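You operate a simulated robot arm through the tools that you are given. There is no shell and no other tool.

You run a simulated robot arm. Do the job below in one go: nothing can be reset, and whatever is moved stays where it is left.

## Task
Strip the test cell: cap on its pad, ring and disc in the tray, electrode in the rack.
Fine: the steel cup stays in the build stand.

The check looks at the end state, three seconds after you hand in, the way a careful person would. Anything else that was tipped, shoved, dropped, spilled or broken makes it a failure. A push-on lid holds only when it is set on centred and level and pressed home; a screw cap is set on level and turned clockwise until tight.

## Robot
A 6-joint arm with a two-finger gripper, fixed in place. Base frame: the origin is on the floor under the middle of its stand, x ahead of it, y to its left, z up; the work surface is at about z = 0.9. Lengths are in m, angles in degrees, forces in N, time in s.
It reaches about 1.572 m from its shoulder. Its first joint turns from -166.0 to 166.0 degrees. Payload 2.45 kg.
The TCP is the grasp point between the finger pads, 0.02 m short of the fingertips. In the tool frame z runs along the fingers and y along their closing line. The gripper opens to 0.14 m; its body begins 0.168 m behind the TCP.
Orientation is that of the tool frame in the base frame, as a unit quaternion [w, x, y, z]. With the fingers straight down and closing along the base's y, the tool's x points along the base's -x, its y along +y and its z along -z.

## Interface
- The arm moves only by the tool arm_command. Its argument "moves" is a list of rows, each a list of 7 numbers: the shift along the base's x, y, z in units of 300 mm (1.0 is 300 mm), then the turn, a rotation vector about the base's x, y, z in units of 45 degrees (1.0 is 45 degrees), then the gripper command, from -1 (shut) to 1 (fully open), values between in proportion. In form: [[tx, ty, tz, wx, wy, wz, jaw], ...]. A call has 1 to 20 rows; each row is the pose to reach, as a shift and turn from the pose commanded when the call began. A call with a number of a shift or a turn outside -1 to 1 is refused whole. Rows are played at 5 a second. More than 0.05 m and 8.6 degrees between two rows, or a gripper value outside its range, and nothing of the call is played. Where a pose cannot be reached the arm comes as near as it can. A force on the tool above 40 N (or 10 N above the force at the start of the call, whichever is more), or a blocked arm, ends the call early, and 0.2 s more pass. The fingers move at their own pace (about 0.045 m/s each) and stop on an object; they squeeze with about 23 N. The grip force told is the motor's: it shows also when the fingers shut on nothing. Time passes only in rows, and 0.2 s behind the last, so rows that repeat a pose let the fingers close. It gives the time, the measured TCP pose, the force on the tool (base axes), the opening and the grip force at its end, in the units of the frame above (readings bear some noise), with the torque about the TCP (base axes, N m) and any sound that the robot's microphone picked up, and new pictures: "show" is both (left out), scene, wrist or none.
- Cameras (640 x 400 px; columns grow to the right, rows downward): "scene" is fixed at [0.2097, 0.6575, 1.556]; the picture's right is [-0.63, -0.78, 0.00], its down [-0.43, 0.35, -0.83] and it looks along [0.65, -0.53, -0.55] (base axes); focal length 323 px, centre (320, 200). "wrist" rides on the gripper at [0.078, 0.011, -0.209] in the tool frame; the picture's right is [-0.14, 0.99, 0.00], its down [-0.92, -0.13, -0.37] and it looks along [-0.36, -0.05, 0.93] (tool axes); focal length 280 px, centre (320, 200). There is no depth. A picture from a camera that has moved, and an enlarged one, comes with that camera's place and axes in the base frame and with its lens. The place of the scene camera against the robot may be out by one fixed shift of up to 0.018 m in any direction.
- zoom(camera, box): a new picture of the part [left, top, right, bottom] of that camera's present view, enlarged. The clock stands still meanwhile.
- sign_off(): hands the job in; it is judged then, once.

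Places have to be worked out from the pictures, the camera data and where the tool is seen. Open the gripper and draw the arm clear of the work before you hand the job in, unless the task says otherwise.

The tools are called after ">>>" as a command line: name --pt "numbers of a row" for each row, then --argument value for the rest, lists and objects as JSON in quotes. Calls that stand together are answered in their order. arm_command: Moves the arm, as the interface text tells. Its arguments: {"type":"object","properties":{"moves":{"type":"array"},"show":{"type":"string","enum":["both","scene","wrist","none"]}},"required":["moves"]} The other tools are called the same way: zoom (camera, box) takes an enlarged picture of a part of a camera's view; sign_off () hands the job in.

At the start:

```text
time: 0.0
tool_pos: [0.685, 0.349, 1.3254]
tool_rot: [0.001, 0.0, 1.0, 0.0]
ft_force: [0.2, -0.4, -0.6]
ft_torque: [0.01, 0.03, 0.04]
opening: 0.1398
finger_force: 0.0
```

scene: 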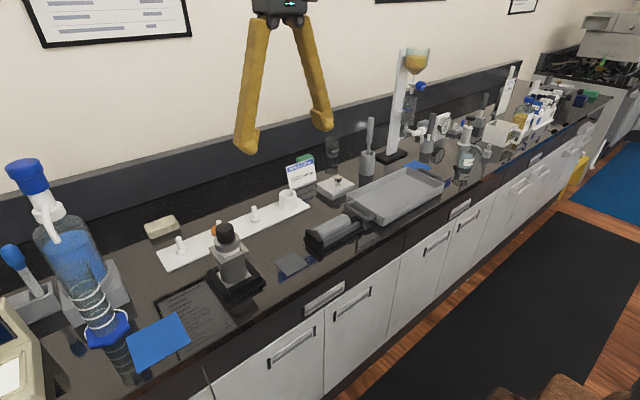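
wrist: 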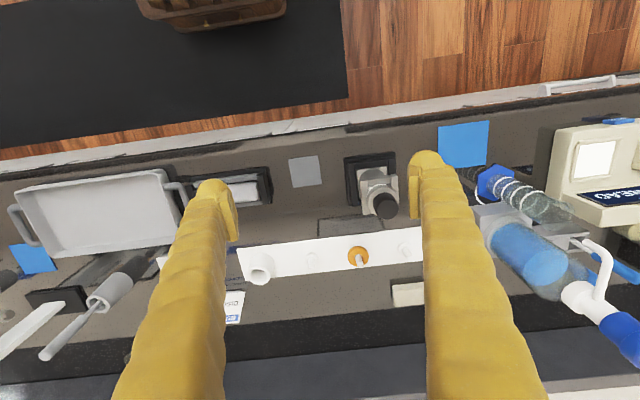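

I'll start by looking closely at the bench in both views, so I can tell the cell, its pad, the tray and the rack apart.

>>> zoom --camera "scene" --box '[140, 120, 460, 320]'

>>> zoom --camera "wrist" --box '[180, 120, 460, 295]'

>>> zoom --camera "scene" --box '[150, 190, 330, 302]'

```text
2.00 times, centred on (300, 220) of scene
camera zoom: at [0.2097, 0.6575, 1.556], right [-0.63, -0.78, 0.0], down [-0.43, 0.35, -0.83], along [0.65, -0.53, -0.55], focal length 646 px, centre (360, 160)
```

zoom: 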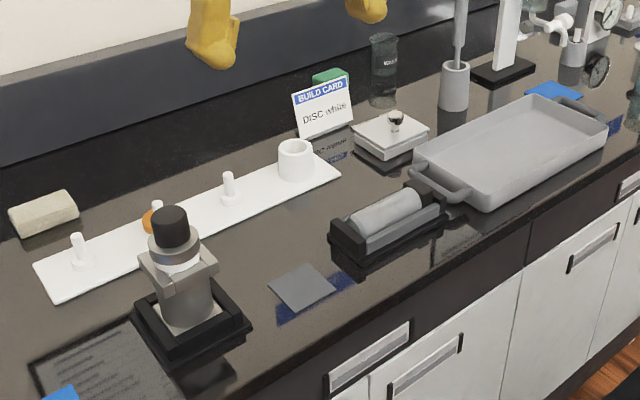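

```text
2.29 times, centred on (320, 208) of wrist
camera zoom: at [0.6057, 0.3591, 1.5331], right [0.14, 0.99, 0.0], down [0.92, -0.13, 0.37], along [0.36, -0.05, -0.93], focal length 641 px, centre (320, 183)
```

zoom: 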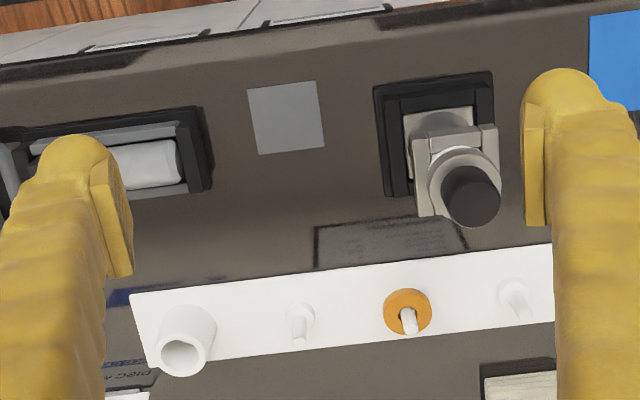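

```text
3.56 times, centred on (240, 246) of scene
camera zoom: at [0.2097, 0.6575, 1.556], right [-0.63, -0.78, 0.0], down [-0.43, 0.35, -0.83], along [0.65, -0.53, -0.55], focal length 1149 px, centre (604, 36)
```

zoom: 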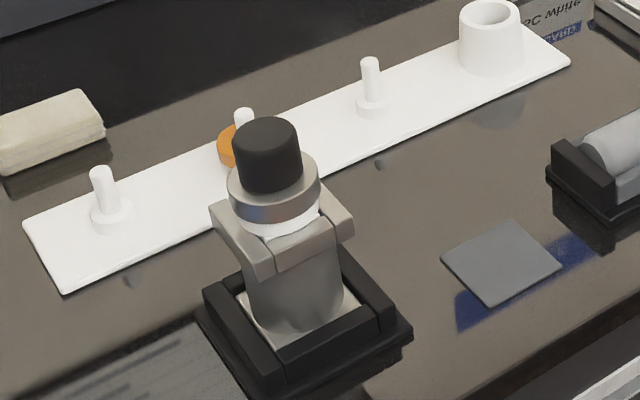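

The cell stands near (0.80, 0.45) with its black top at about z 1.10. A white plate at x≈1.0 carries pegs and a tube, a grey square lies at (0.77, 0.30), and a grey tray sits near (0.82, -0.25). I'll tilt the wrist camera for a side view of the cell stack before touching anything.

>>> arm_command --pt "-0.05 0.04 -0.04 0 -0.15 0 1" --pt "-0.1 0.08 -0.08 0 -0.3 0 1" --pt "-0.15 0.12 -0.12 0 -0.45 0 1" --pt "-0.2 0.16 -0.17 0 -0.6 0 1" --pt "-0.25 0.2 -0.21 0 -0.75 0 1" --pt "-0.28 0.24 -0.25 0 -0.889 0 1" --pt "-0.28 0.24 -0.25 0 -0.889 0 1" --show "both"

```text
time: 1.6
tool_pos: [0.5994, 0.4193, 1.2496]
tool_rot: [0.343, 0.0, 0.939, 0.0]
ft_force: [0.6, 0.0, 1.4]
ft_torque: [0.01, 0.01, 0.01]
opening: 0.14
finger_force: 0.0
camera wrist: at [0.4043, 0.4302, 1.3583], right [0.1, 0.99, 0.09], down [0.47, -0.13, 0.87], along [0.88, -0.05, -0.48], focal length 280 px, centre (320, 200)
```

scene: 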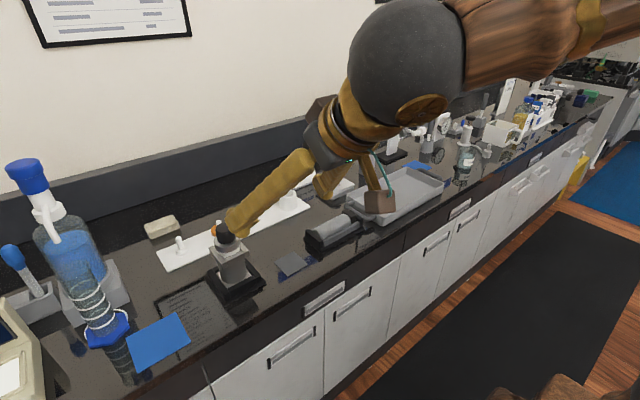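
wrist: 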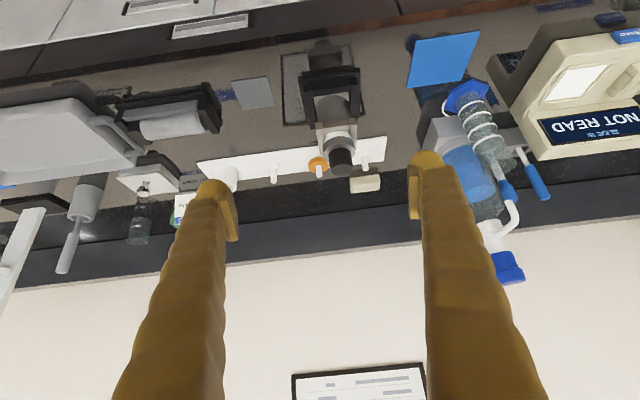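

The side view is inverted but useful. I'll zoom on the cell, and on the cradle, tray and box to the left.

>>> zoom --camera "wrist" --box '[260, 30, 420, 190]'

>>> zoom --camera "wrist" --box '[0, 60, 320, 260]'

>>> zoom --camera "wrist" --box '[180, 120, 340, 220]'

```text
2.50 times, centred on (340, 110) of wrist
camera zoom: at [0.4043, 0.4302, 1.3583], right [0.1, 0.99, 0.09], down [0.47, -0.13, 0.87], along [0.88, -0.05, -0.48], focal length 701 px, centre (270, 425)
```

zoom: 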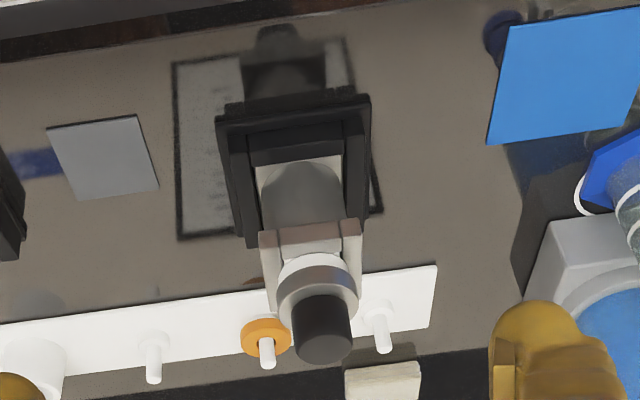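

```text
2.00 times, centred on (160, 160) of wrist
camera zoom: at [0.4043, 0.4302, 1.3583], right [0.1, 0.99, 0.09], down [0.47, -0.13, 0.87], along [0.88, -0.05, -0.48], focal length 561 px, centre (640, 280)
```

zoom: 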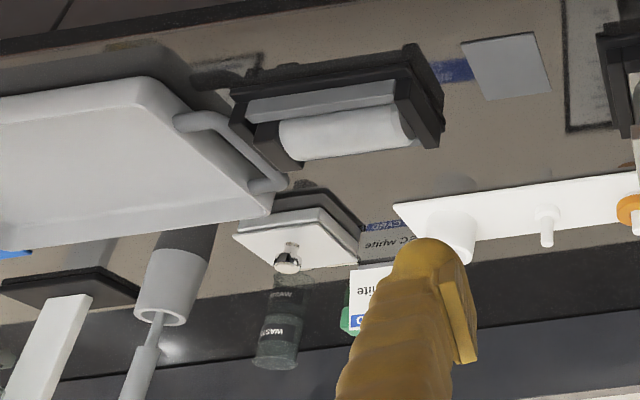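

```text
4.00 times, centred on (260, 170) of wrist
camera zoom: at [0.4043, 0.4302, 1.3583], right [0.1, 0.99, 0.09], down [0.47, -0.13, 0.87], along [0.88, -0.05, -0.48], focal length 1122 px, centre (560, 320)
```

zoom: 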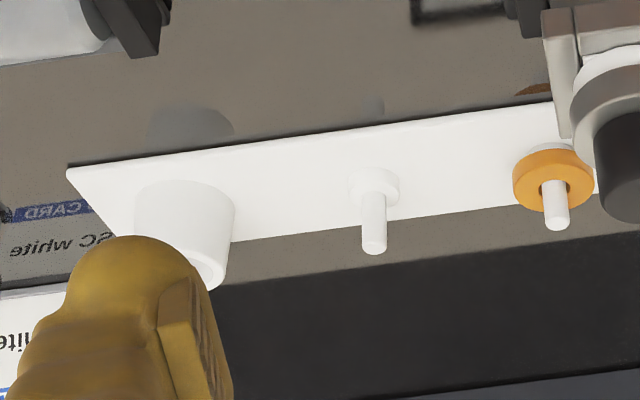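

Zooms carry real detail, so I'll zoom harder on the cell stack, the cradle and the peg plate.

>>> zoom --camera "wrist" --box '[300, 60, 380, 190]'

>>> zoom --camera "wrist" --box '[110, 70, 230, 150]'

>>> zoom --camera "scene" --box '[295, 190, 395, 260]'

>>> zoom --camera "scene" --box '[190, 210, 280, 310]'

```text
3.08 times, centred on (340, 125) of wrist
camera zoom: at [0.4043, 0.4302, 1.3583], right [0.1, 0.99, 0.09], down [0.47, -0.13, 0.87], along [0.88, -0.05, -0.48], focal length 863 px, centre (258, 431)
```

zoom: 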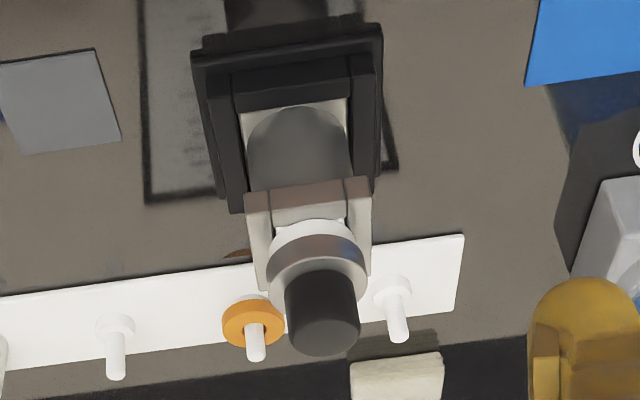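

```text
5.00 times, centred on (170, 110) of wrist
camera zoom: at [0.4043, 0.4302, 1.3583], right [0.1, 0.99, 0.09], down [0.47, -0.13, 0.87], along [0.88, -0.05, -0.48], focal length 1402 px, centre (1070, 650)
```

zoom: 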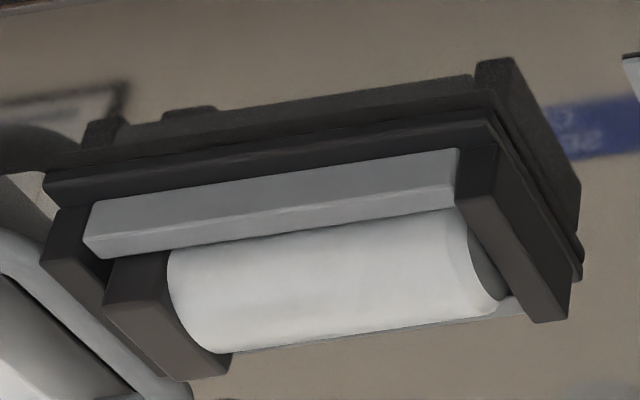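

```text
5.71 times, centred on (345, 225) of scene
camera zoom: at [0.2097, 0.6575, 1.556], right [-0.63, -0.78, 0.0], down [-0.43, 0.35, -0.83], along [0.65, -0.53, -0.55], focal length 1846 px, centre (177, 57)
```

zoom: 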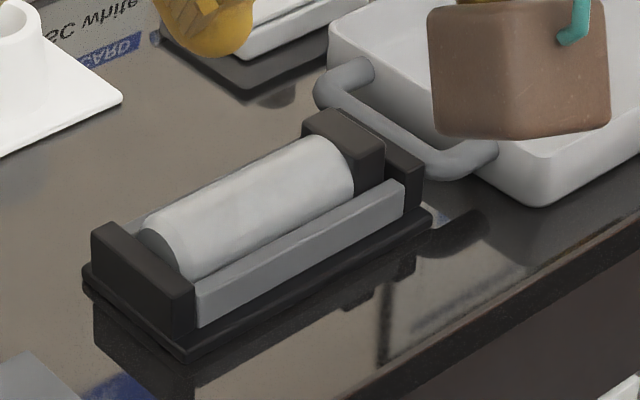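

```text
4.00 times, centred on (235, 260) of scene
camera zoom: at [0.2097, 0.6575, 1.556], right [-0.63, -0.78, 0.0], down [-0.43, 0.35, -0.83], along [0.65, -0.53, -0.55], focal length 1292 px, centre (660, -40)
```

zoom: 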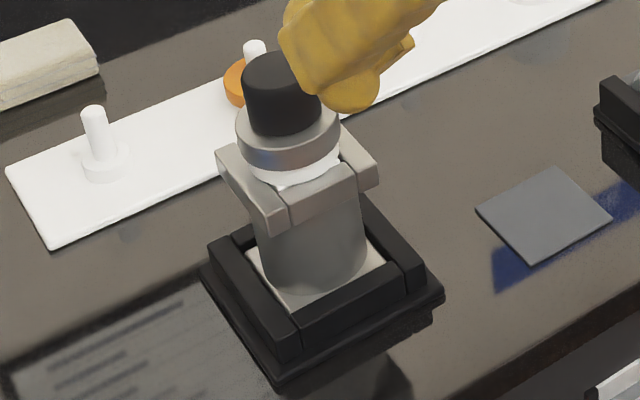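

The stack shows a steel cup with a square collar, then a white layer, then a steel disc with a black knob whose top is near (0.811, 0.450, 1.08). I'll straighten the tool above it for a top view.

>>> arm_command --pt "0.08 0.02 0.1 0 0.15 0 1" --pt "0.2 0.04 0.15 0 0.3 0 1" --pt "0.34 0.06 0.168 0 0.45 0 1" --pt "0.48 0.08 0.168 0 0.6 0 1" --pt "0.6 0.09 0.168 0 0.75 0 1" --pt "0.707 0.103 0.168 0 0.889 0 1" --pt "0.707 0.103 0.168 0 0.889 0 1" --show "both"

```text
time: 3.2
tool_pos: [0.8124, 0.4504, 1.3003]
tool_rot: [-0.001, 0.0, 1.0, -0.001]
ft_force: [0.8, -0.6, 0.3]
ft_torque: [0.01, -0.01, -0.02]
opening: 0.1403
finger_force: 0.0
camera wrist: at [0.7334, 0.4612, 1.5085], right [0.14, 0.99, 0.0], down [0.92, -0.13, 0.37], along [0.36, -0.05, -0.93], focal length 280 px, centre (320, 200)
```

scene: 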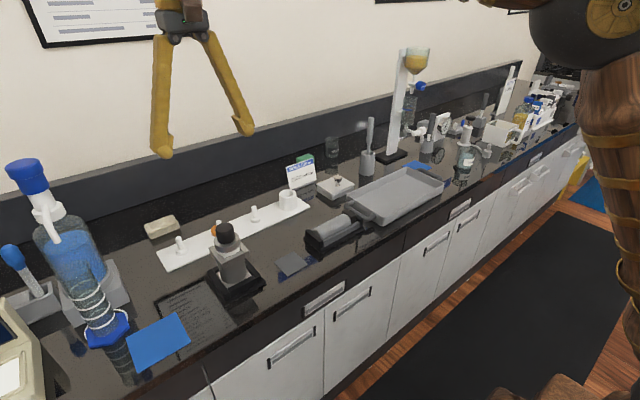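
wrist: 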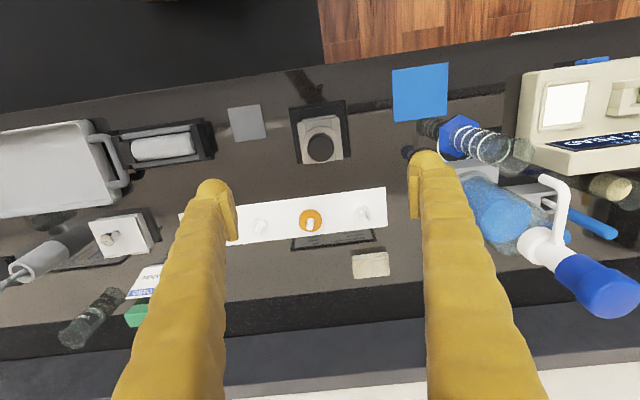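

>>> zoom --camera "wrist" --box '[280, 90, 360, 180]'

>>> zoom --camera "wrist" --box '[220, 170, 400, 280]'

>>> zoom --camera "wrist" --box '[80, 90, 280, 220]'

```text
4.44 times, centred on (320, 135) of wrist
camera zoom: at [0.7334, 0.4612, 1.5085], right [0.14, 0.99, 0.0], down [0.92, -0.13, 0.37], along [0.36, -0.05, -0.93], focal length 1246 px, centre (320, 489)
```

zoom: 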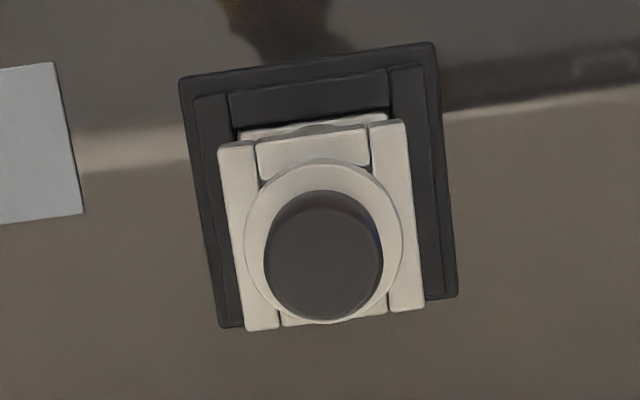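

```text
3.56 times, centred on (310, 225) of wrist
camera zoom: at [0.7334, 0.4612, 1.5085], right [0.14, 0.99, 0.0], down [0.92, -0.13, 0.37], along [0.36, -0.05, -0.93], focal length 997 px, centre (356, 111)
```

zoom: 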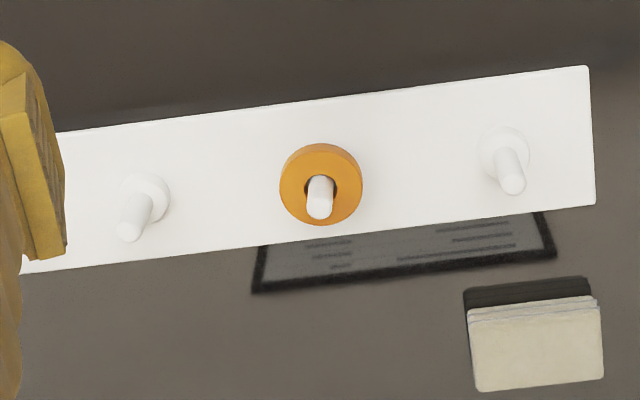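

```text
3.08 times, centred on (180, 155) of wrist
camera zoom: at [0.7334, 0.4612, 1.5085], right [0.14, 0.99, 0.0], down [0.92, -0.13, 0.37], along [0.36, -0.05, -0.93], focal length 863 px, centre (751, 338)
```

zoom: 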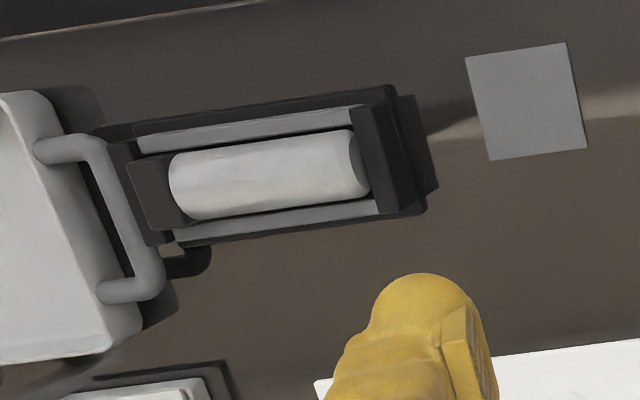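

From above: build stand, cup with square pocket walls, the steel ring and the black top. The orange disc on its peg has about the same outer diameter as the white layer under the steel ring. Next I'll look down at the tube, cradle and tray from y≈0.17.

>>> arm_command --pt "0.0 -0.15 0.05 0 0 0 1" --pt "0.0 -0.3 0.1 0 0 0 1" --pt "0.0 -0.45 0.1 0 0 0 1" --pt "0.02 -0.6 0.1 0 0 0 1" --pt "0.04 -0.75 0.1 0 0 0 1" --pt "0.06 -0.9 0.1 0 0 0 1" --pt "0.06 -0.97 0.1 0 0 0 1" --pt "0.06 -0.97 0.1 0 0 0 1" --show "wrist"

```text
time: 5.0
tool_pos: [0.8308, 0.161, 1.331]
tool_rot: [-0.001, 0.0, 1.0, 0.0]
ft_force: [0.3, 0.2, 0.4]
ft_torque: [0.01, 0.0, -0.01]
opening: 0.14
finger_force: 0.0
camera wrist: at [0.7524, 0.1717, 1.5392], right [0.14, 0.99, 0.0], down [0.92, -0.13, 0.37], along [0.36, -0.05, -0.93], focal length 280 px, centre (320, 200)
```

wrist: 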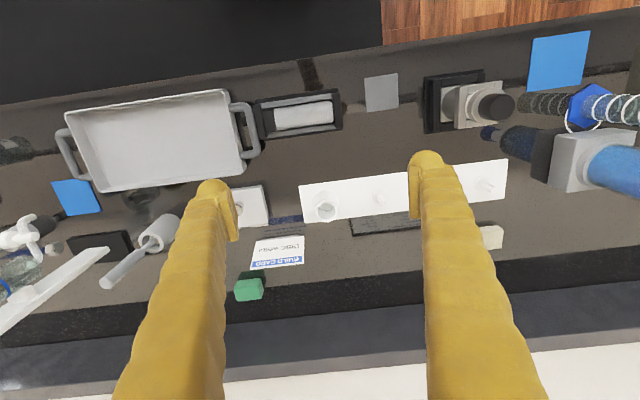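

>>> zoom --camera "wrist" --box '[290, 150, 420, 235]'

>>> zoom --camera "wrist" --box '[50, 70, 350, 230]'

>>> zoom --camera "wrist" --box '[235, 225, 315, 275]'

```text
4.71 times, centred on (355, 192) of wrist
camera zoom: at [0.7524, 0.1717, 1.5392], right [0.14, 0.99, 0.0], down [0.92, -0.13, 0.37], along [0.36, -0.05, -0.93], focal length 1320 px, centre (155, 235)
```

zoom: 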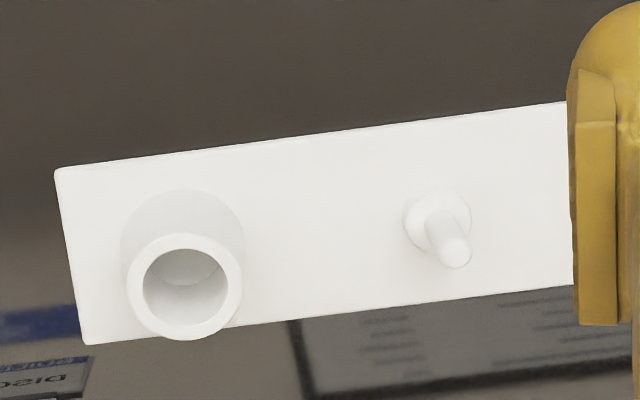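

```text
2.13 times, centred on (200, 150) of wrist
camera zoom: at [0.7524, 0.1717, 1.5392], right [0.14, 0.99, 0.0], down [0.92, -0.13, 0.37], along [0.36, -0.05, -0.93], focal length 598 px, centre (576, 307)
```

zoom: 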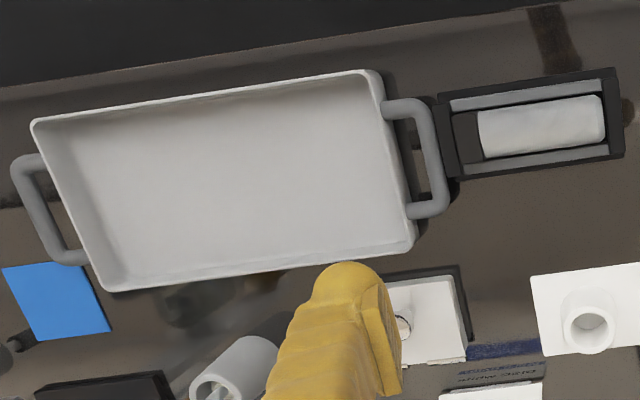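

```text
8.00 times, centred on (275, 250) of wrist
camera zoom: at [0.7524, 0.1717, 1.5392], right [0.14, 0.99, 0.0], down [0.92, -0.13, 0.37], along [0.36, -0.05, -0.93], focal length 2243 px, centre (680, -200)
```

zoom: 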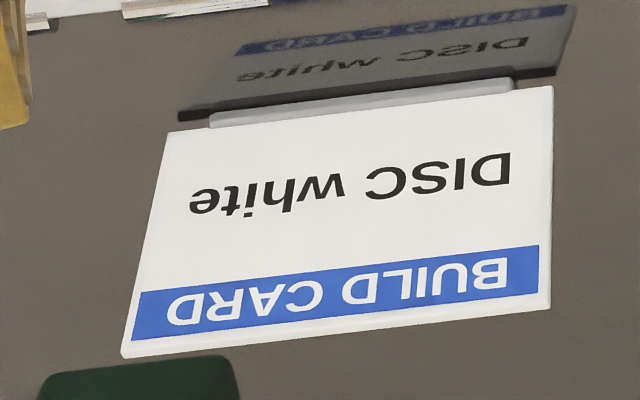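

The tube at (1.0, 0.155) is an open socket on the peg plate, and the grey tray is empty. I'll zoom on the cell from this oblique angle to work out what its layers are.

>>> zoom --camera "wrist" --box '[430, 70, 530, 140]'

>>> zoom --camera "scene" --box '[205, 215, 265, 265]'

```text
5.71 times, centred on (480, 105) of wrist
camera zoom: at [0.7524, 0.1717, 1.5392], right [0.14, 0.99, 0.0], down [0.92, -0.13, 0.37], along [0.36, -0.05, -0.93], focal length 1602 px, centre (-594, 743)
```

zoom: 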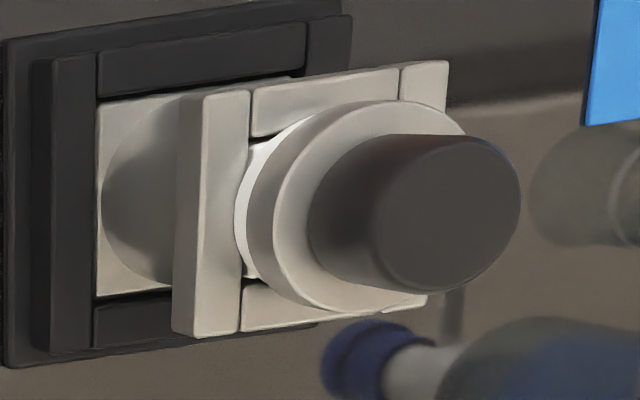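

```text
8.00 times, centred on (235, 240) of scene
camera zoom: at [0.2097, 0.6575, 1.556], right [-0.63, -0.78, 0.0], down [-0.43, 0.35, -0.83], along [0.65, -0.53, -0.55], focal length 2585 px, centre (1000, -120)
```

zoom: 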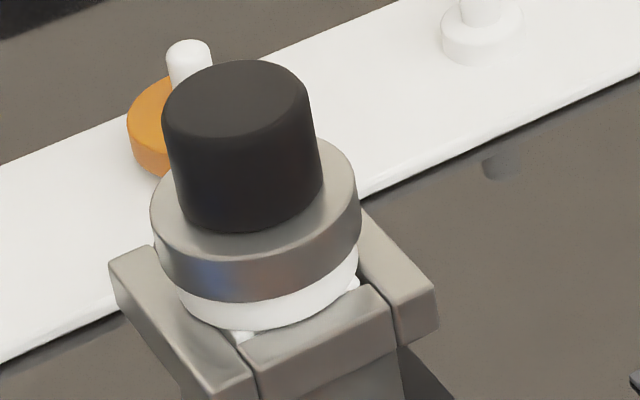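

The black knob measures about 40 mm across on a 60 mm steel flange, centred near (0.815, 0.451). I'll go back over it and descend part way so I can centre more precisely.

>>> arm_command --pt "-0.01 0.15 0 0 0 0 1" --pt "-0.02 0.3 0 0 0 0 1" --pt "-0.03 0.45 0 0 0 0 1" --pt "-0.04 0.6 0 0 0 0 1" --pt "-0.05 0.75 0 0 0 0 1" --pt "-0.053 0.9 -0.03 0 0 0 1" --pt "-0.053 0.967 -0.12 0 0 0 0.6" --pt "-0.053 0.967 -0.25 0 0 0 0.3" --pt "-0.053 0.967 -0.4 0 0 0 0.2" --pt "-0.053 0.967 -0.5 0 0 0 0.2" --pt "-0.053 0.967 -0.5 0 0 0 0.2" --show "both"

```text
time: 7.4
tool_pos: [0.8175, 0.4505, 1.1815]
tool_rot: [0.0, 0.0, 1.0, 0.0]
ft_force: [0.6, 0.2, 0.8]
ft_torque: [0.01, 0.03, -0.01]
opening: 0.0839
finger_force: 0.0
camera wrist: at [0.7369, 0.4611, 1.3893], right [0.14, 0.99, 0.0], down [0.92, -0.13, 0.37], along [0.36, -0.05, -0.93], focal length 280 px, centre (320, 200)
```

scene: 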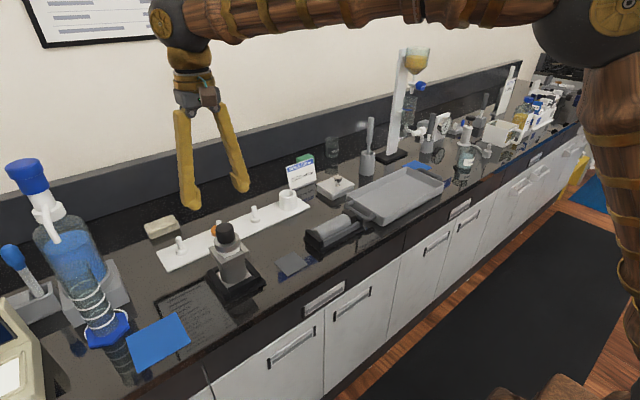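
wrist: 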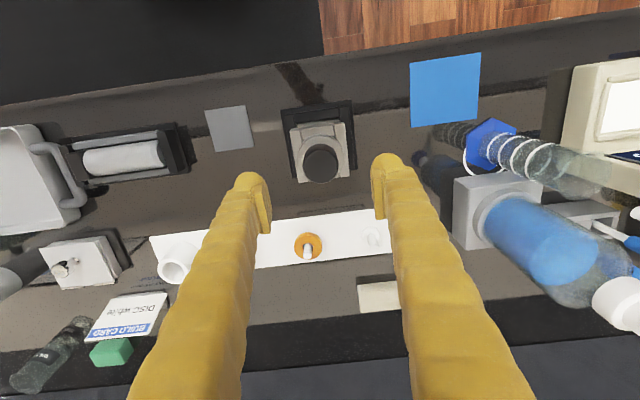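

>>> zoom --camera "wrist" --box '[270, 110, 370, 195]'

```text
4.71 times, centred on (320, 152) of wrist
camera zoom: at [0.7369, 0.4611, 1.3893], right [0.14, 0.99, 0.0], down [0.92, -0.13, 0.37], along [0.36, -0.05, -0.93], focal length 1320 px, centre (320, 424)
```

zoom: 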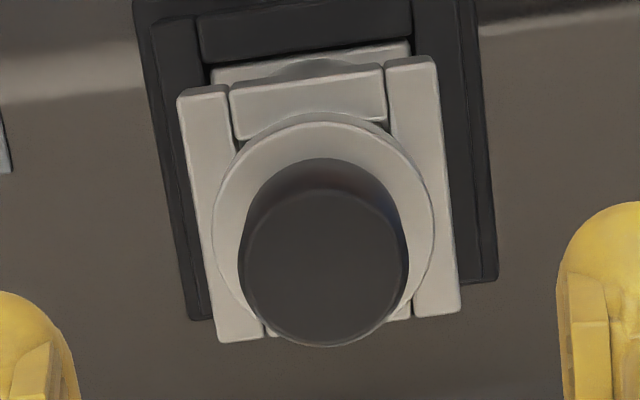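

With consistent axes the knob top comes out at z≈1.075, with the flange top near 1.037 and the centre at (0.817, 0.451). I'll lower to TCP z≈1.065 with the jaws around the knob and check before closing.

>>> arm_command --pt "0 0 -0.1 0 0 0 0.2" --pt "0 0 -0.2 0 0 0 0.2" --pt "0 0 -0.3 0 0 0 0.2" --pt "0 0 -0.385 0 0 0 0.2" --pt "0 0 -0.385 0 0 0 0.2" --show "both"

>>> zoom --camera "scene" --box '[190, 190, 290, 280]'

>>> zoom --camera "wrist" --box '[240, 130, 400, 260]'

```text
time: 8.6
tool_pos: [0.8155, 0.4515, 1.0663]
tool_rot: [0.0, 0.001, 1.0, -0.001]
ft_force: [0.0, -0.4, -0.4]
ft_torque: [0.01, 0.03, 0.01]
opening: 0.084
finger_force: 0.1
camera wrist: at [0.7362, 0.4624, 1.2733], right [0.14, 0.99, 0.0], down [0.92, -0.13, 0.37], along [0.37, -0.05, -0.93], focal length 280 px, centre (320, 200)
```

scene: 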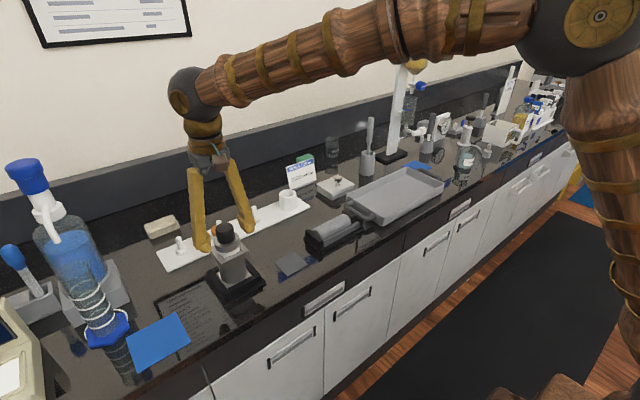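
wrist: 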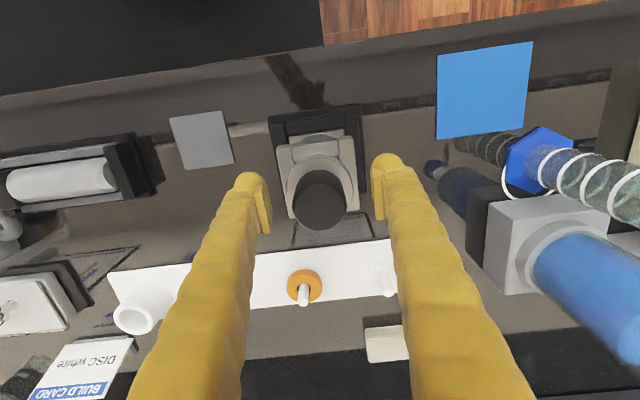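

```text
4.44 times, centred on (240, 235) of scene
camera zoom: at [0.2097, 0.6575, 1.556], right [-0.63, -0.78, 0.0], down [-0.43, 0.35, -0.83], along [0.65, -0.53, -0.55], focal length 1436 px, centre (676, 44)
```

zoom: 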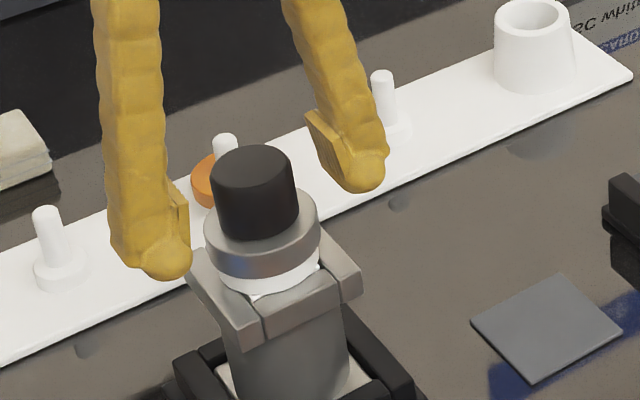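

```text
3.08 times, centred on (320, 195) of wrist
camera zoom: at [0.7362, 0.4624, 1.2733], right [0.14, 0.99, 0.0], down [0.92, -0.13, 0.37], along [0.37, -0.05, -0.93], focal length 863 px, centre (320, 215)
```

zoom: 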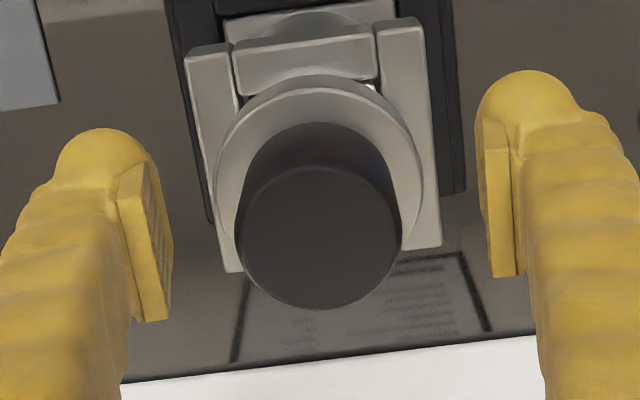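

The fingertips sit beside the knob, above the flange, and centring is within 2–3 mm. I'll nudge x by 2 mm and close on the knob.

>>> arm_command --pt "0.007 0 0 0 0 0 0.0" --pt "0.007 0 0 0 0 0 -0.4" --pt "0.007 0 0 0 0 0 -1" --pt "0.007 0 0 0 0 0 -1" --pt "0.007 0 0 0 0 0 -1" --show "scene"

```text
time: 9.8
tool_pos: [0.8167, 0.451, 1.0649]
tool_rot: [-0.001, 0.0, 1.0, 0.001]
ft_force: [-0.3, -2.7, 0.1]
ft_torque: [-0.09, -0.01, -0.04]
opening: 0.0404
finger_force: 23.3
```

scene: 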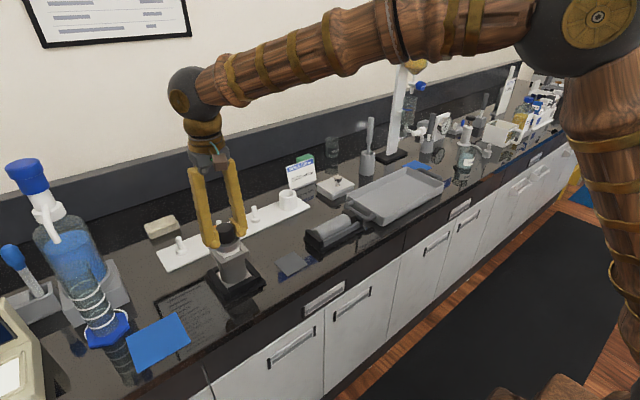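

The grip holds at 40.4 mm. I'll test with a very small lift of about 2 mm and read the force to see whether the cap is held on.

>>> arm_command --pt "0 0 0.003 0 0 0 -1" --pt "0 0 0.007 0 0 0 -1" --pt "0 0 0.007 0 0 0 -1" --show "scene"

>>> zoom --camera "scene" --box '[190, 190, 290, 300]'

```text
time: 10.6
tool_pos: [0.8176, 0.4504, 1.0672]
tool_rot: [0.0, -0.001, 1.0, 0.0]
ft_force: [-0.7, -0.4, -4.6]
ft_torque: [0.0, 0.01, -0.02]
opening: 0.0404
finger_force: 22.9
```

scene: 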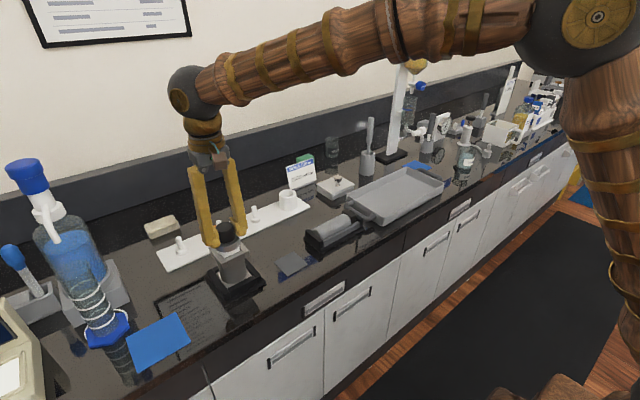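

```text
3.64 times, centred on (240, 245) of scene
camera zoom: at [0.2097, 0.6575, 1.556], right [-0.63, -0.78, 0.0], down [-0.43, 0.35, -0.83], along [0.65, -0.53, -0.55], focal length 1175 px, centre (611, 36)
```

zoom: 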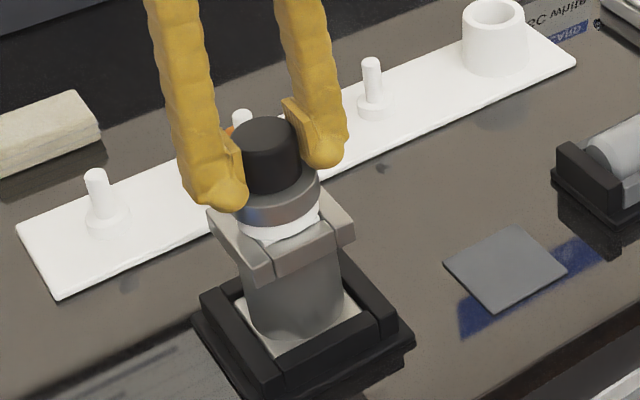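

The pull is only 4.6 N, which may be just the weight of the steel cap. I'll lift a few millimetres more and watch whether the force grows.

>>> arm_command --pt "0 0 0.007 0 0 0 -1" --pt "0 0 0.014 0 0 0 -1" --pt "0 0 0.02 0 0 0 -1" --pt "0 0 0.02 0 0 0 -1" --show "scene"

>>> zoom --camera "scene" --box '[190, 190, 290, 300]'

```text
time: 11.6
tool_pos: [0.8164, 0.4496, 1.0738]
tool_rot: [0.001, -0.001, 1.0, 0.0]
ft_force: [-0.7, 0.2, -5.4]
ft_torque: [-0.01, 0.02, 0.0]
opening: 0.0407
finger_force: 23.4
```

scene: 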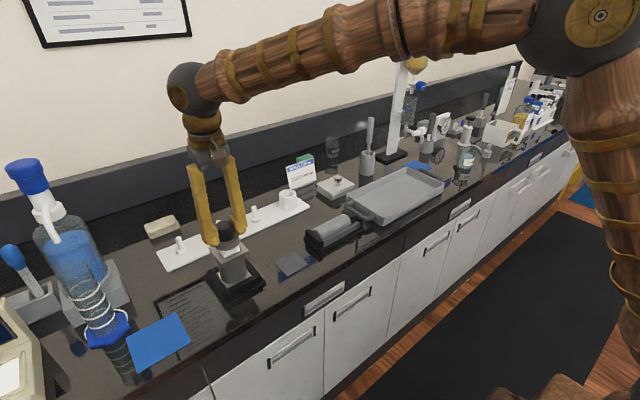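

```text
3.64 times, centred on (240, 245) of scene
camera zoom: at [0.2097, 0.6575, 1.556], right [-0.63, -0.78, 0.0], down [-0.43, 0.35, -0.83], along [0.65, -0.53, -0.55], focal length 1175 px, centre (611, 36)
```

zoom: 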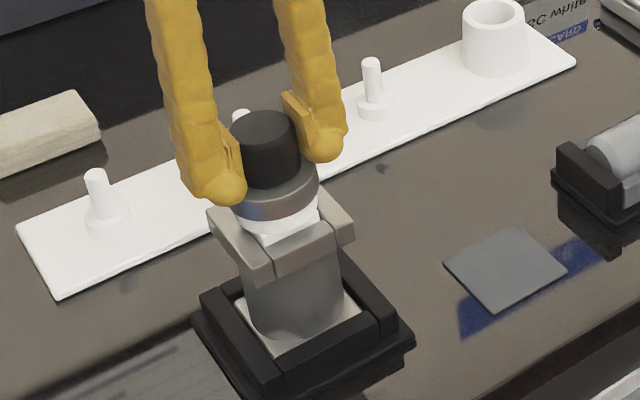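

The force stays near 5 N, so the cap lifts freely. I'll keep going slowly and watch what comes up with it.

>>> arm_command --pt "0 0 0.012 0 0 0 -1" --pt "0 0 0.024 0 0 0 -1" --pt "0 0 0.036 0 0 0 -1" --pt "0 0 0.05 0 0 0 -1" --pt "0 0 0.05 0 0 0 -1" --show "scene"

>>> zoom --camera "scene" --box '[200, 200, 270, 290]'

```text
time: 12.8
tool_pos: [0.8156, 0.4504, 1.0883]
tool_rot: [0.0, 0.0, 1.0, 0.0]
ft_force: [0.4, 0.8, -5.5]
ft_torque: [0.01, 0.03, 0.0]
opening: 0.0406
finger_force: 22.5
```

scene: 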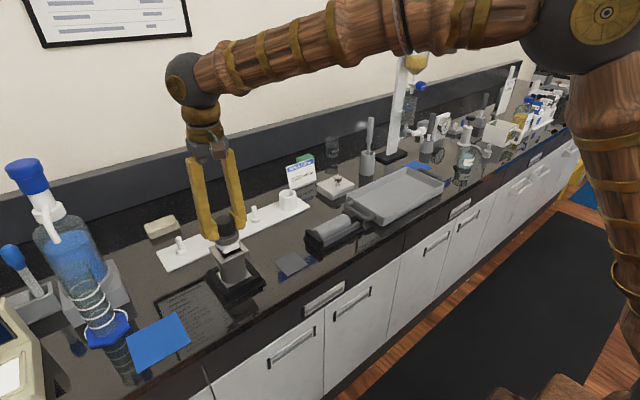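

```text
4.44 times, centred on (235, 245) of scene
camera zoom: at [0.2097, 0.6575, 1.556], right [-0.63, -0.78, 0.0], down [-0.43, 0.35, -0.83], along [0.65, -0.53, -0.55], focal length 1436 px, centre (698, 0)
```

zoom: 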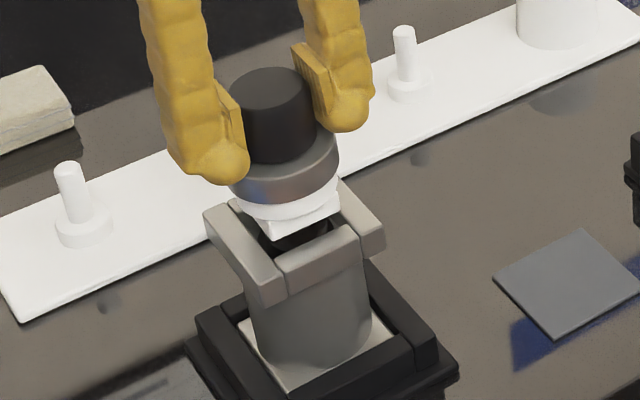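

A white square plug comes up with the knob, flange and white collar, which looks like a single keyed cap. I'll raise it well clear to look beneath it and into the cup.

>>> arm_command --pt "0 0 0.03 0 0 0 -1" --pt "0 0 0.07 0 0 0 -1" --pt "0 0 0.13 0 0 0 -1" --pt "0 0 0.22 0 0 0 -1" --pt "0 0 0.32 0 0 0 -1" --pt "0 0 0.4 0 0 0 -1" --pt "0 0 0.4 0 0 0 -1" --show "both"

>>> zoom --camera "scene" --box '[180, 150, 290, 300]'

>>> zoom --camera "scene" --box '[205, 160, 265, 220]'

>>> zoom --camera "scene" --box '[205, 230, 265, 290]'

```text
time: 14.4
tool_pos: [0.8182, 0.4495, 1.2066]
tool_rot: [0.0, 0.0, 1.0, 0.0]
ft_force: [-0.3, -0.6, -5.3]
ft_torque: [0.01, -0.01, -0.01]
opening: 0.0407
finger_force: 22.8
camera wrist: at [0.7394, 0.4606, 1.4147], right [0.14, 0.99, 0.0], down [0.92, -0.13, 0.37], along [0.36, -0.05, -0.93], focal length 280 px, centre (320, 200)
```

scene: 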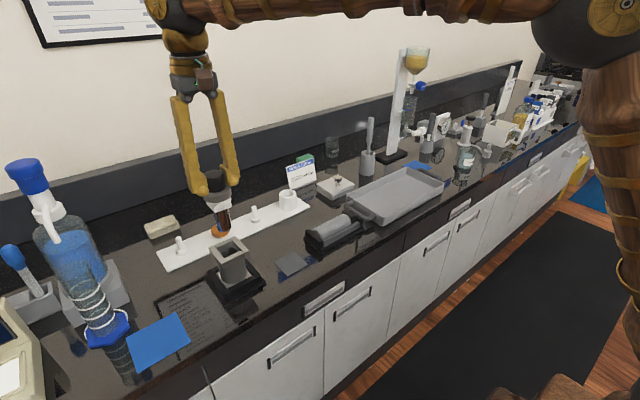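
wrist: 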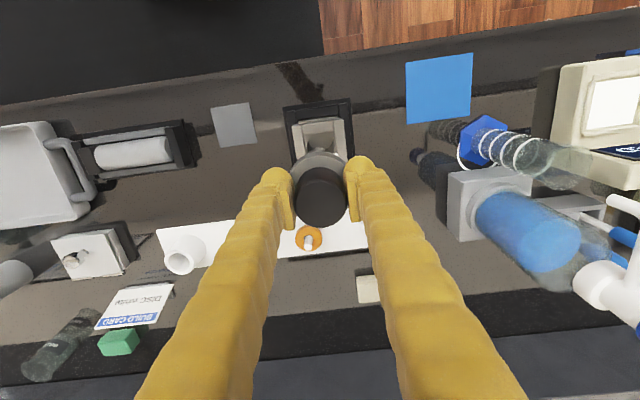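

```text
2.67 times, centred on (235, 225) of scene
camera zoom: at [0.2097, 0.6575, 1.556], right [-0.63, -0.78, 0.0], down [-0.43, 0.35, -0.83], along [0.65, -0.53, -0.55], focal length 862 px, centre (547, 133)
```

zoom: 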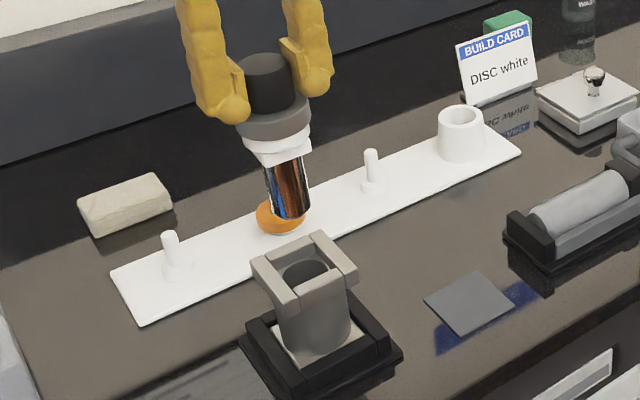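

```text
6.67 times, centred on (235, 190) of scene
camera zoom: at [0.2097, 0.6575, 1.556], right [-0.63, -0.78, 0.0], down [-0.43, 0.35, -0.83], along [0.65, -0.53, -0.55], focal length 2154 px, centre (887, 267)
```

zoom: 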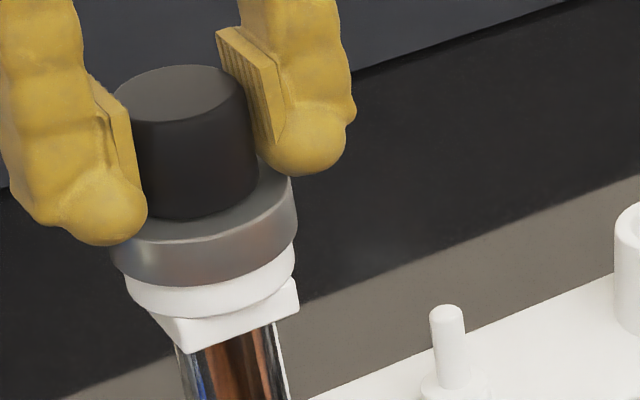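

```text
6.67 times, centred on (235, 260) of scene
camera zoom: at [0.2097, 0.6575, 1.556], right [-0.63, -0.78, 0.0], down [-0.43, 0.35, -0.83], along [0.65, -0.53, -0.55], focal length 2154 px, centre (887, -200)
```

zoom: 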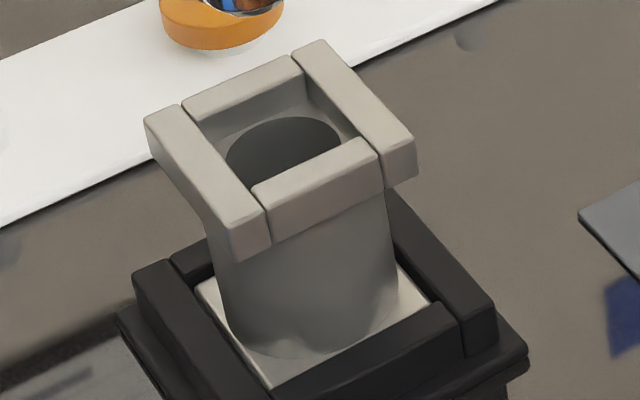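

The whole insert came up: the polished rod (electrode) with a white square flange, the white disc, the steel ring, and the black cap holding them together. So the cap is screwed onto the electrode, and the cup's square pocket stops the electrode turning. I'll lower it straight back the way it came and unscrew the cap there.

>>> arm_command --pt "0 0 -0.1 0 0 0 -1" --pt "0 0 -0.2 0 0 0 -1" --pt "0 0 -0.28 0 0 0 -1" --pt "0 0 -0.33 0 0 0 -1" --pt "0 0 -0.36 0 0 0 -1" --pt "0 0 -0.39 0 0 0 -1" --pt "0 0 -0.41 0 0 0 -1" --pt "0 0 -0.43 0 0 0 -1" --pt "0 0 -0.445 0 0 0 -1" --pt "0 0 -0.455 0 0 0 -1" --pt "0 0 -0.455 0 0 0 -1" --show "scene"

>>> zoom --camera "scene" --box '[190, 200, 280, 290]'

```text
time: 16.8
tool_pos: [0.8163, 0.4506, 1.0715]
tool_rot: [0.0, 0.0, 1.0, -0.001]
ft_force: [-0.3, 0.0, -5.0]
ft_torque: [-0.02, 0.02, -0.01]
opening: 0.0403
finger_force: 23.6
```

scene: 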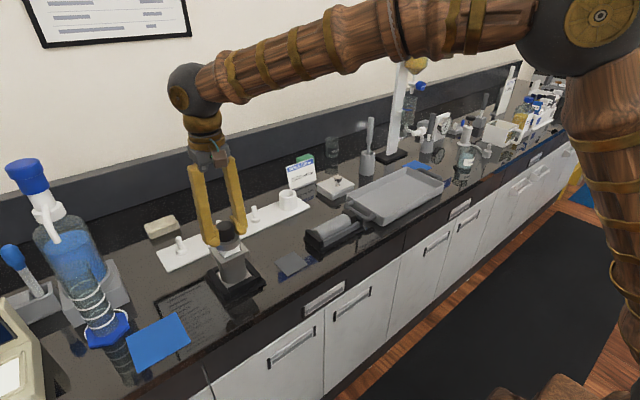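

```text
4.44 times, centred on (235, 245) of scene
camera zoom: at [0.2097, 0.6575, 1.556], right [-0.63, -0.78, 0.0], down [-0.43, 0.35, -0.83], along [0.65, -0.53, -0.55], focal length 1436 px, centre (698, 0)
```

zoom: 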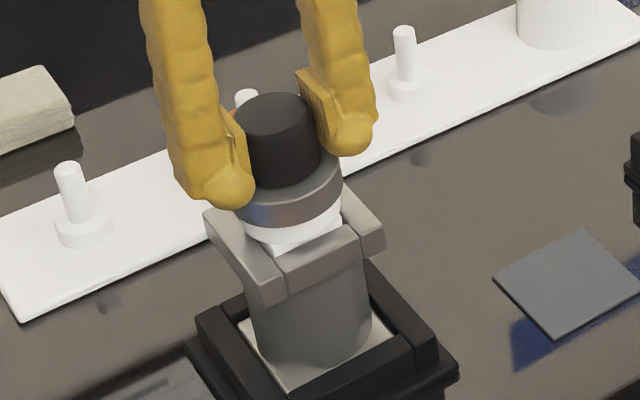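

It slides in cleanly with the square flange at the pocket mouth and only its own weight on the tool. I'll lower the last 6–7 mm to the seat.

>>> arm_command --pt "0 0 -0.006 0 0 0 -1" --pt "0 0 -0.012 0 0 0 -1" --pt "0 0 -0.017 0 0 0 -1" --pt "0 0 -0.021 0 0 0 -1" --pt "0 0 -0.021 0 0 0 -1" --show "scene"

>>> zoom --camera "scene" --box '[190, 200, 280, 290]'

```text
time: 18.0
tool_pos: [0.8179, 0.4502, 1.0655]
tool_rot: [0.001, 0.001, 1.0, 0.0]
ft_force: [0.5, -4.1, 5.9]
ft_torque: [-0.03, 0.0, 0.0]
opening: 0.0406
finger_force: 22.7
```

scene: 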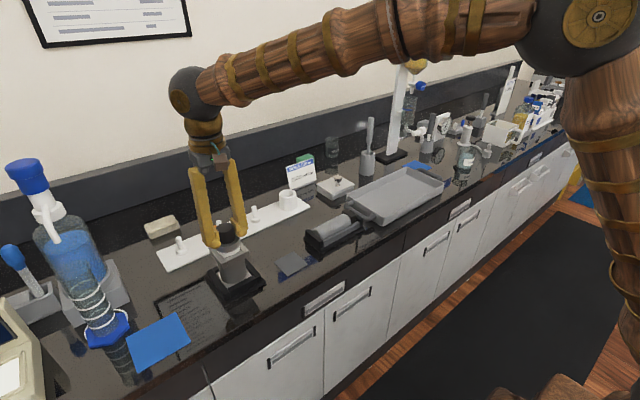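

```text
4.44 times, centred on (235, 245) of scene
camera zoom: at [0.2097, 0.6575, 1.556], right [-0.63, -0.78, 0.0], down [-0.43, 0.35, -0.83], along [0.65, -0.53, -0.55], focal length 1436 px, centre (698, 0)
```

zoom: 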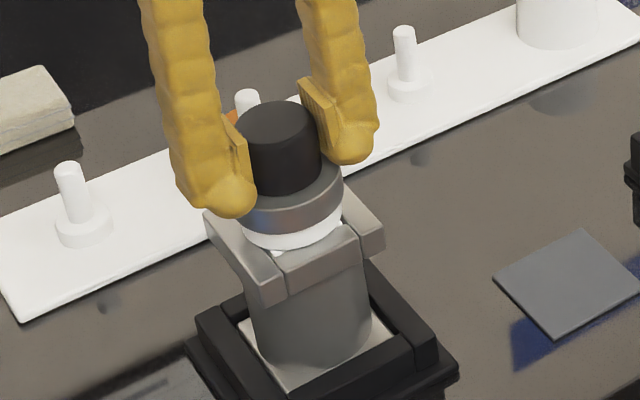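

It is seated, with the force now pushing up. I'll turn counter-clockwise about 32° and read the torque and the sound.

>>> arm_command --pt "0 0 0 0 0 0.15 -1" --pt "0 0 0 0 0 0.3 -1" --pt "0 0 0 0 0 0.45 -1" --pt "0 0 0 0 0 0.6 -1" --pt "0 0 0 0 0 0.72 -1" --pt "0 0 0 0 0 0.72 -1" --show "both"

>>> zoom --camera "scene" --box '[190, 200, 280, 290]'

```text
time: 19.4
tool_pos: [0.8176, 0.45, 1.0657]
tool_rot: [0.001, -0.281, 0.96, 0.001]
ft_force: [8.1, -4.2, 18.8]
ft_torque: [0.02, -0.3, -0.01]
opening: 0.0403
finger_force: 22.9
camera wrist: at [0.7444, 0.417, 1.2736], right [-0.42, 0.91, 0.0], down [0.85, 0.39, 0.37], along [0.34, 0.15, -0.93], focal length 280 px, centre (320, 200)
```

scene: 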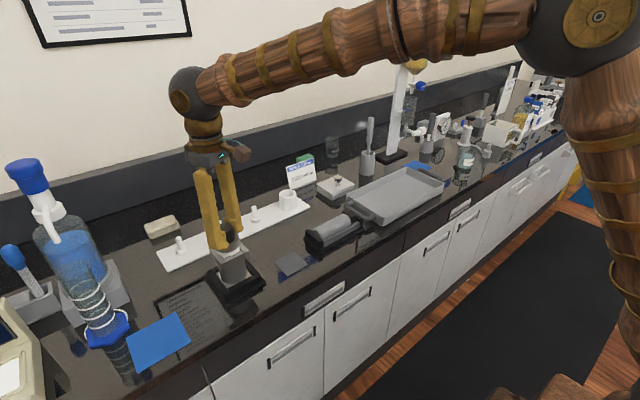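
wrist: 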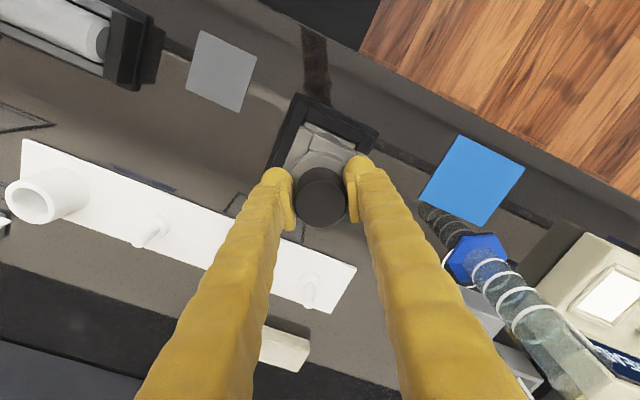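

```text
4.44 times, centred on (235, 245) of scene
camera zoom: at [0.2097, 0.6575, 1.556], right [-0.63, -0.78, 0.0], down [-0.43, 0.35, -0.83], along [0.65, -0.53, -0.55], focal length 1436 px, centre (698, 0)
```

zoom: 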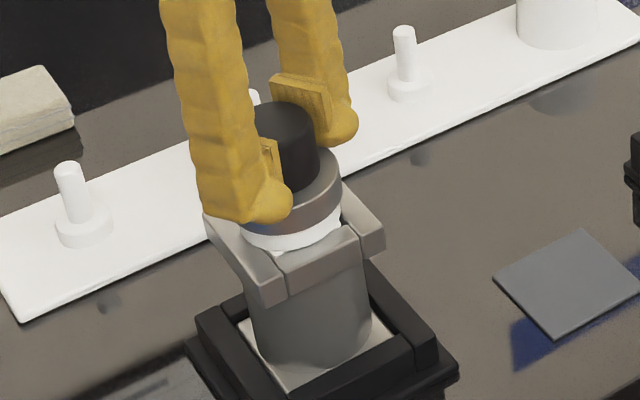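

The push rose from 6 to 19 N over 32° with no torque left, so the cap is backing off and climbing. I'll raise the tool about 1 mm to relieve that and gauge the thread pitch.

>>> arm_command --pt "0 0 0.002 0 0 0 -1" --pt "0 0 0.003 0 0 0 -1" --pt "0 0 0.003 0 0 0 -1" --show "none"

```text
time: 20.2
tool_pos: [0.8165, 0.4488, 1.0652]
tool_rot: [-0.001, -0.279, 0.96, -0.001]
ft_force: [3.4, -3.8, 6.3]
ft_torque: [-0.09, -0.02, -0.01]
opening: 0.0406
finger_force: 22.8
```

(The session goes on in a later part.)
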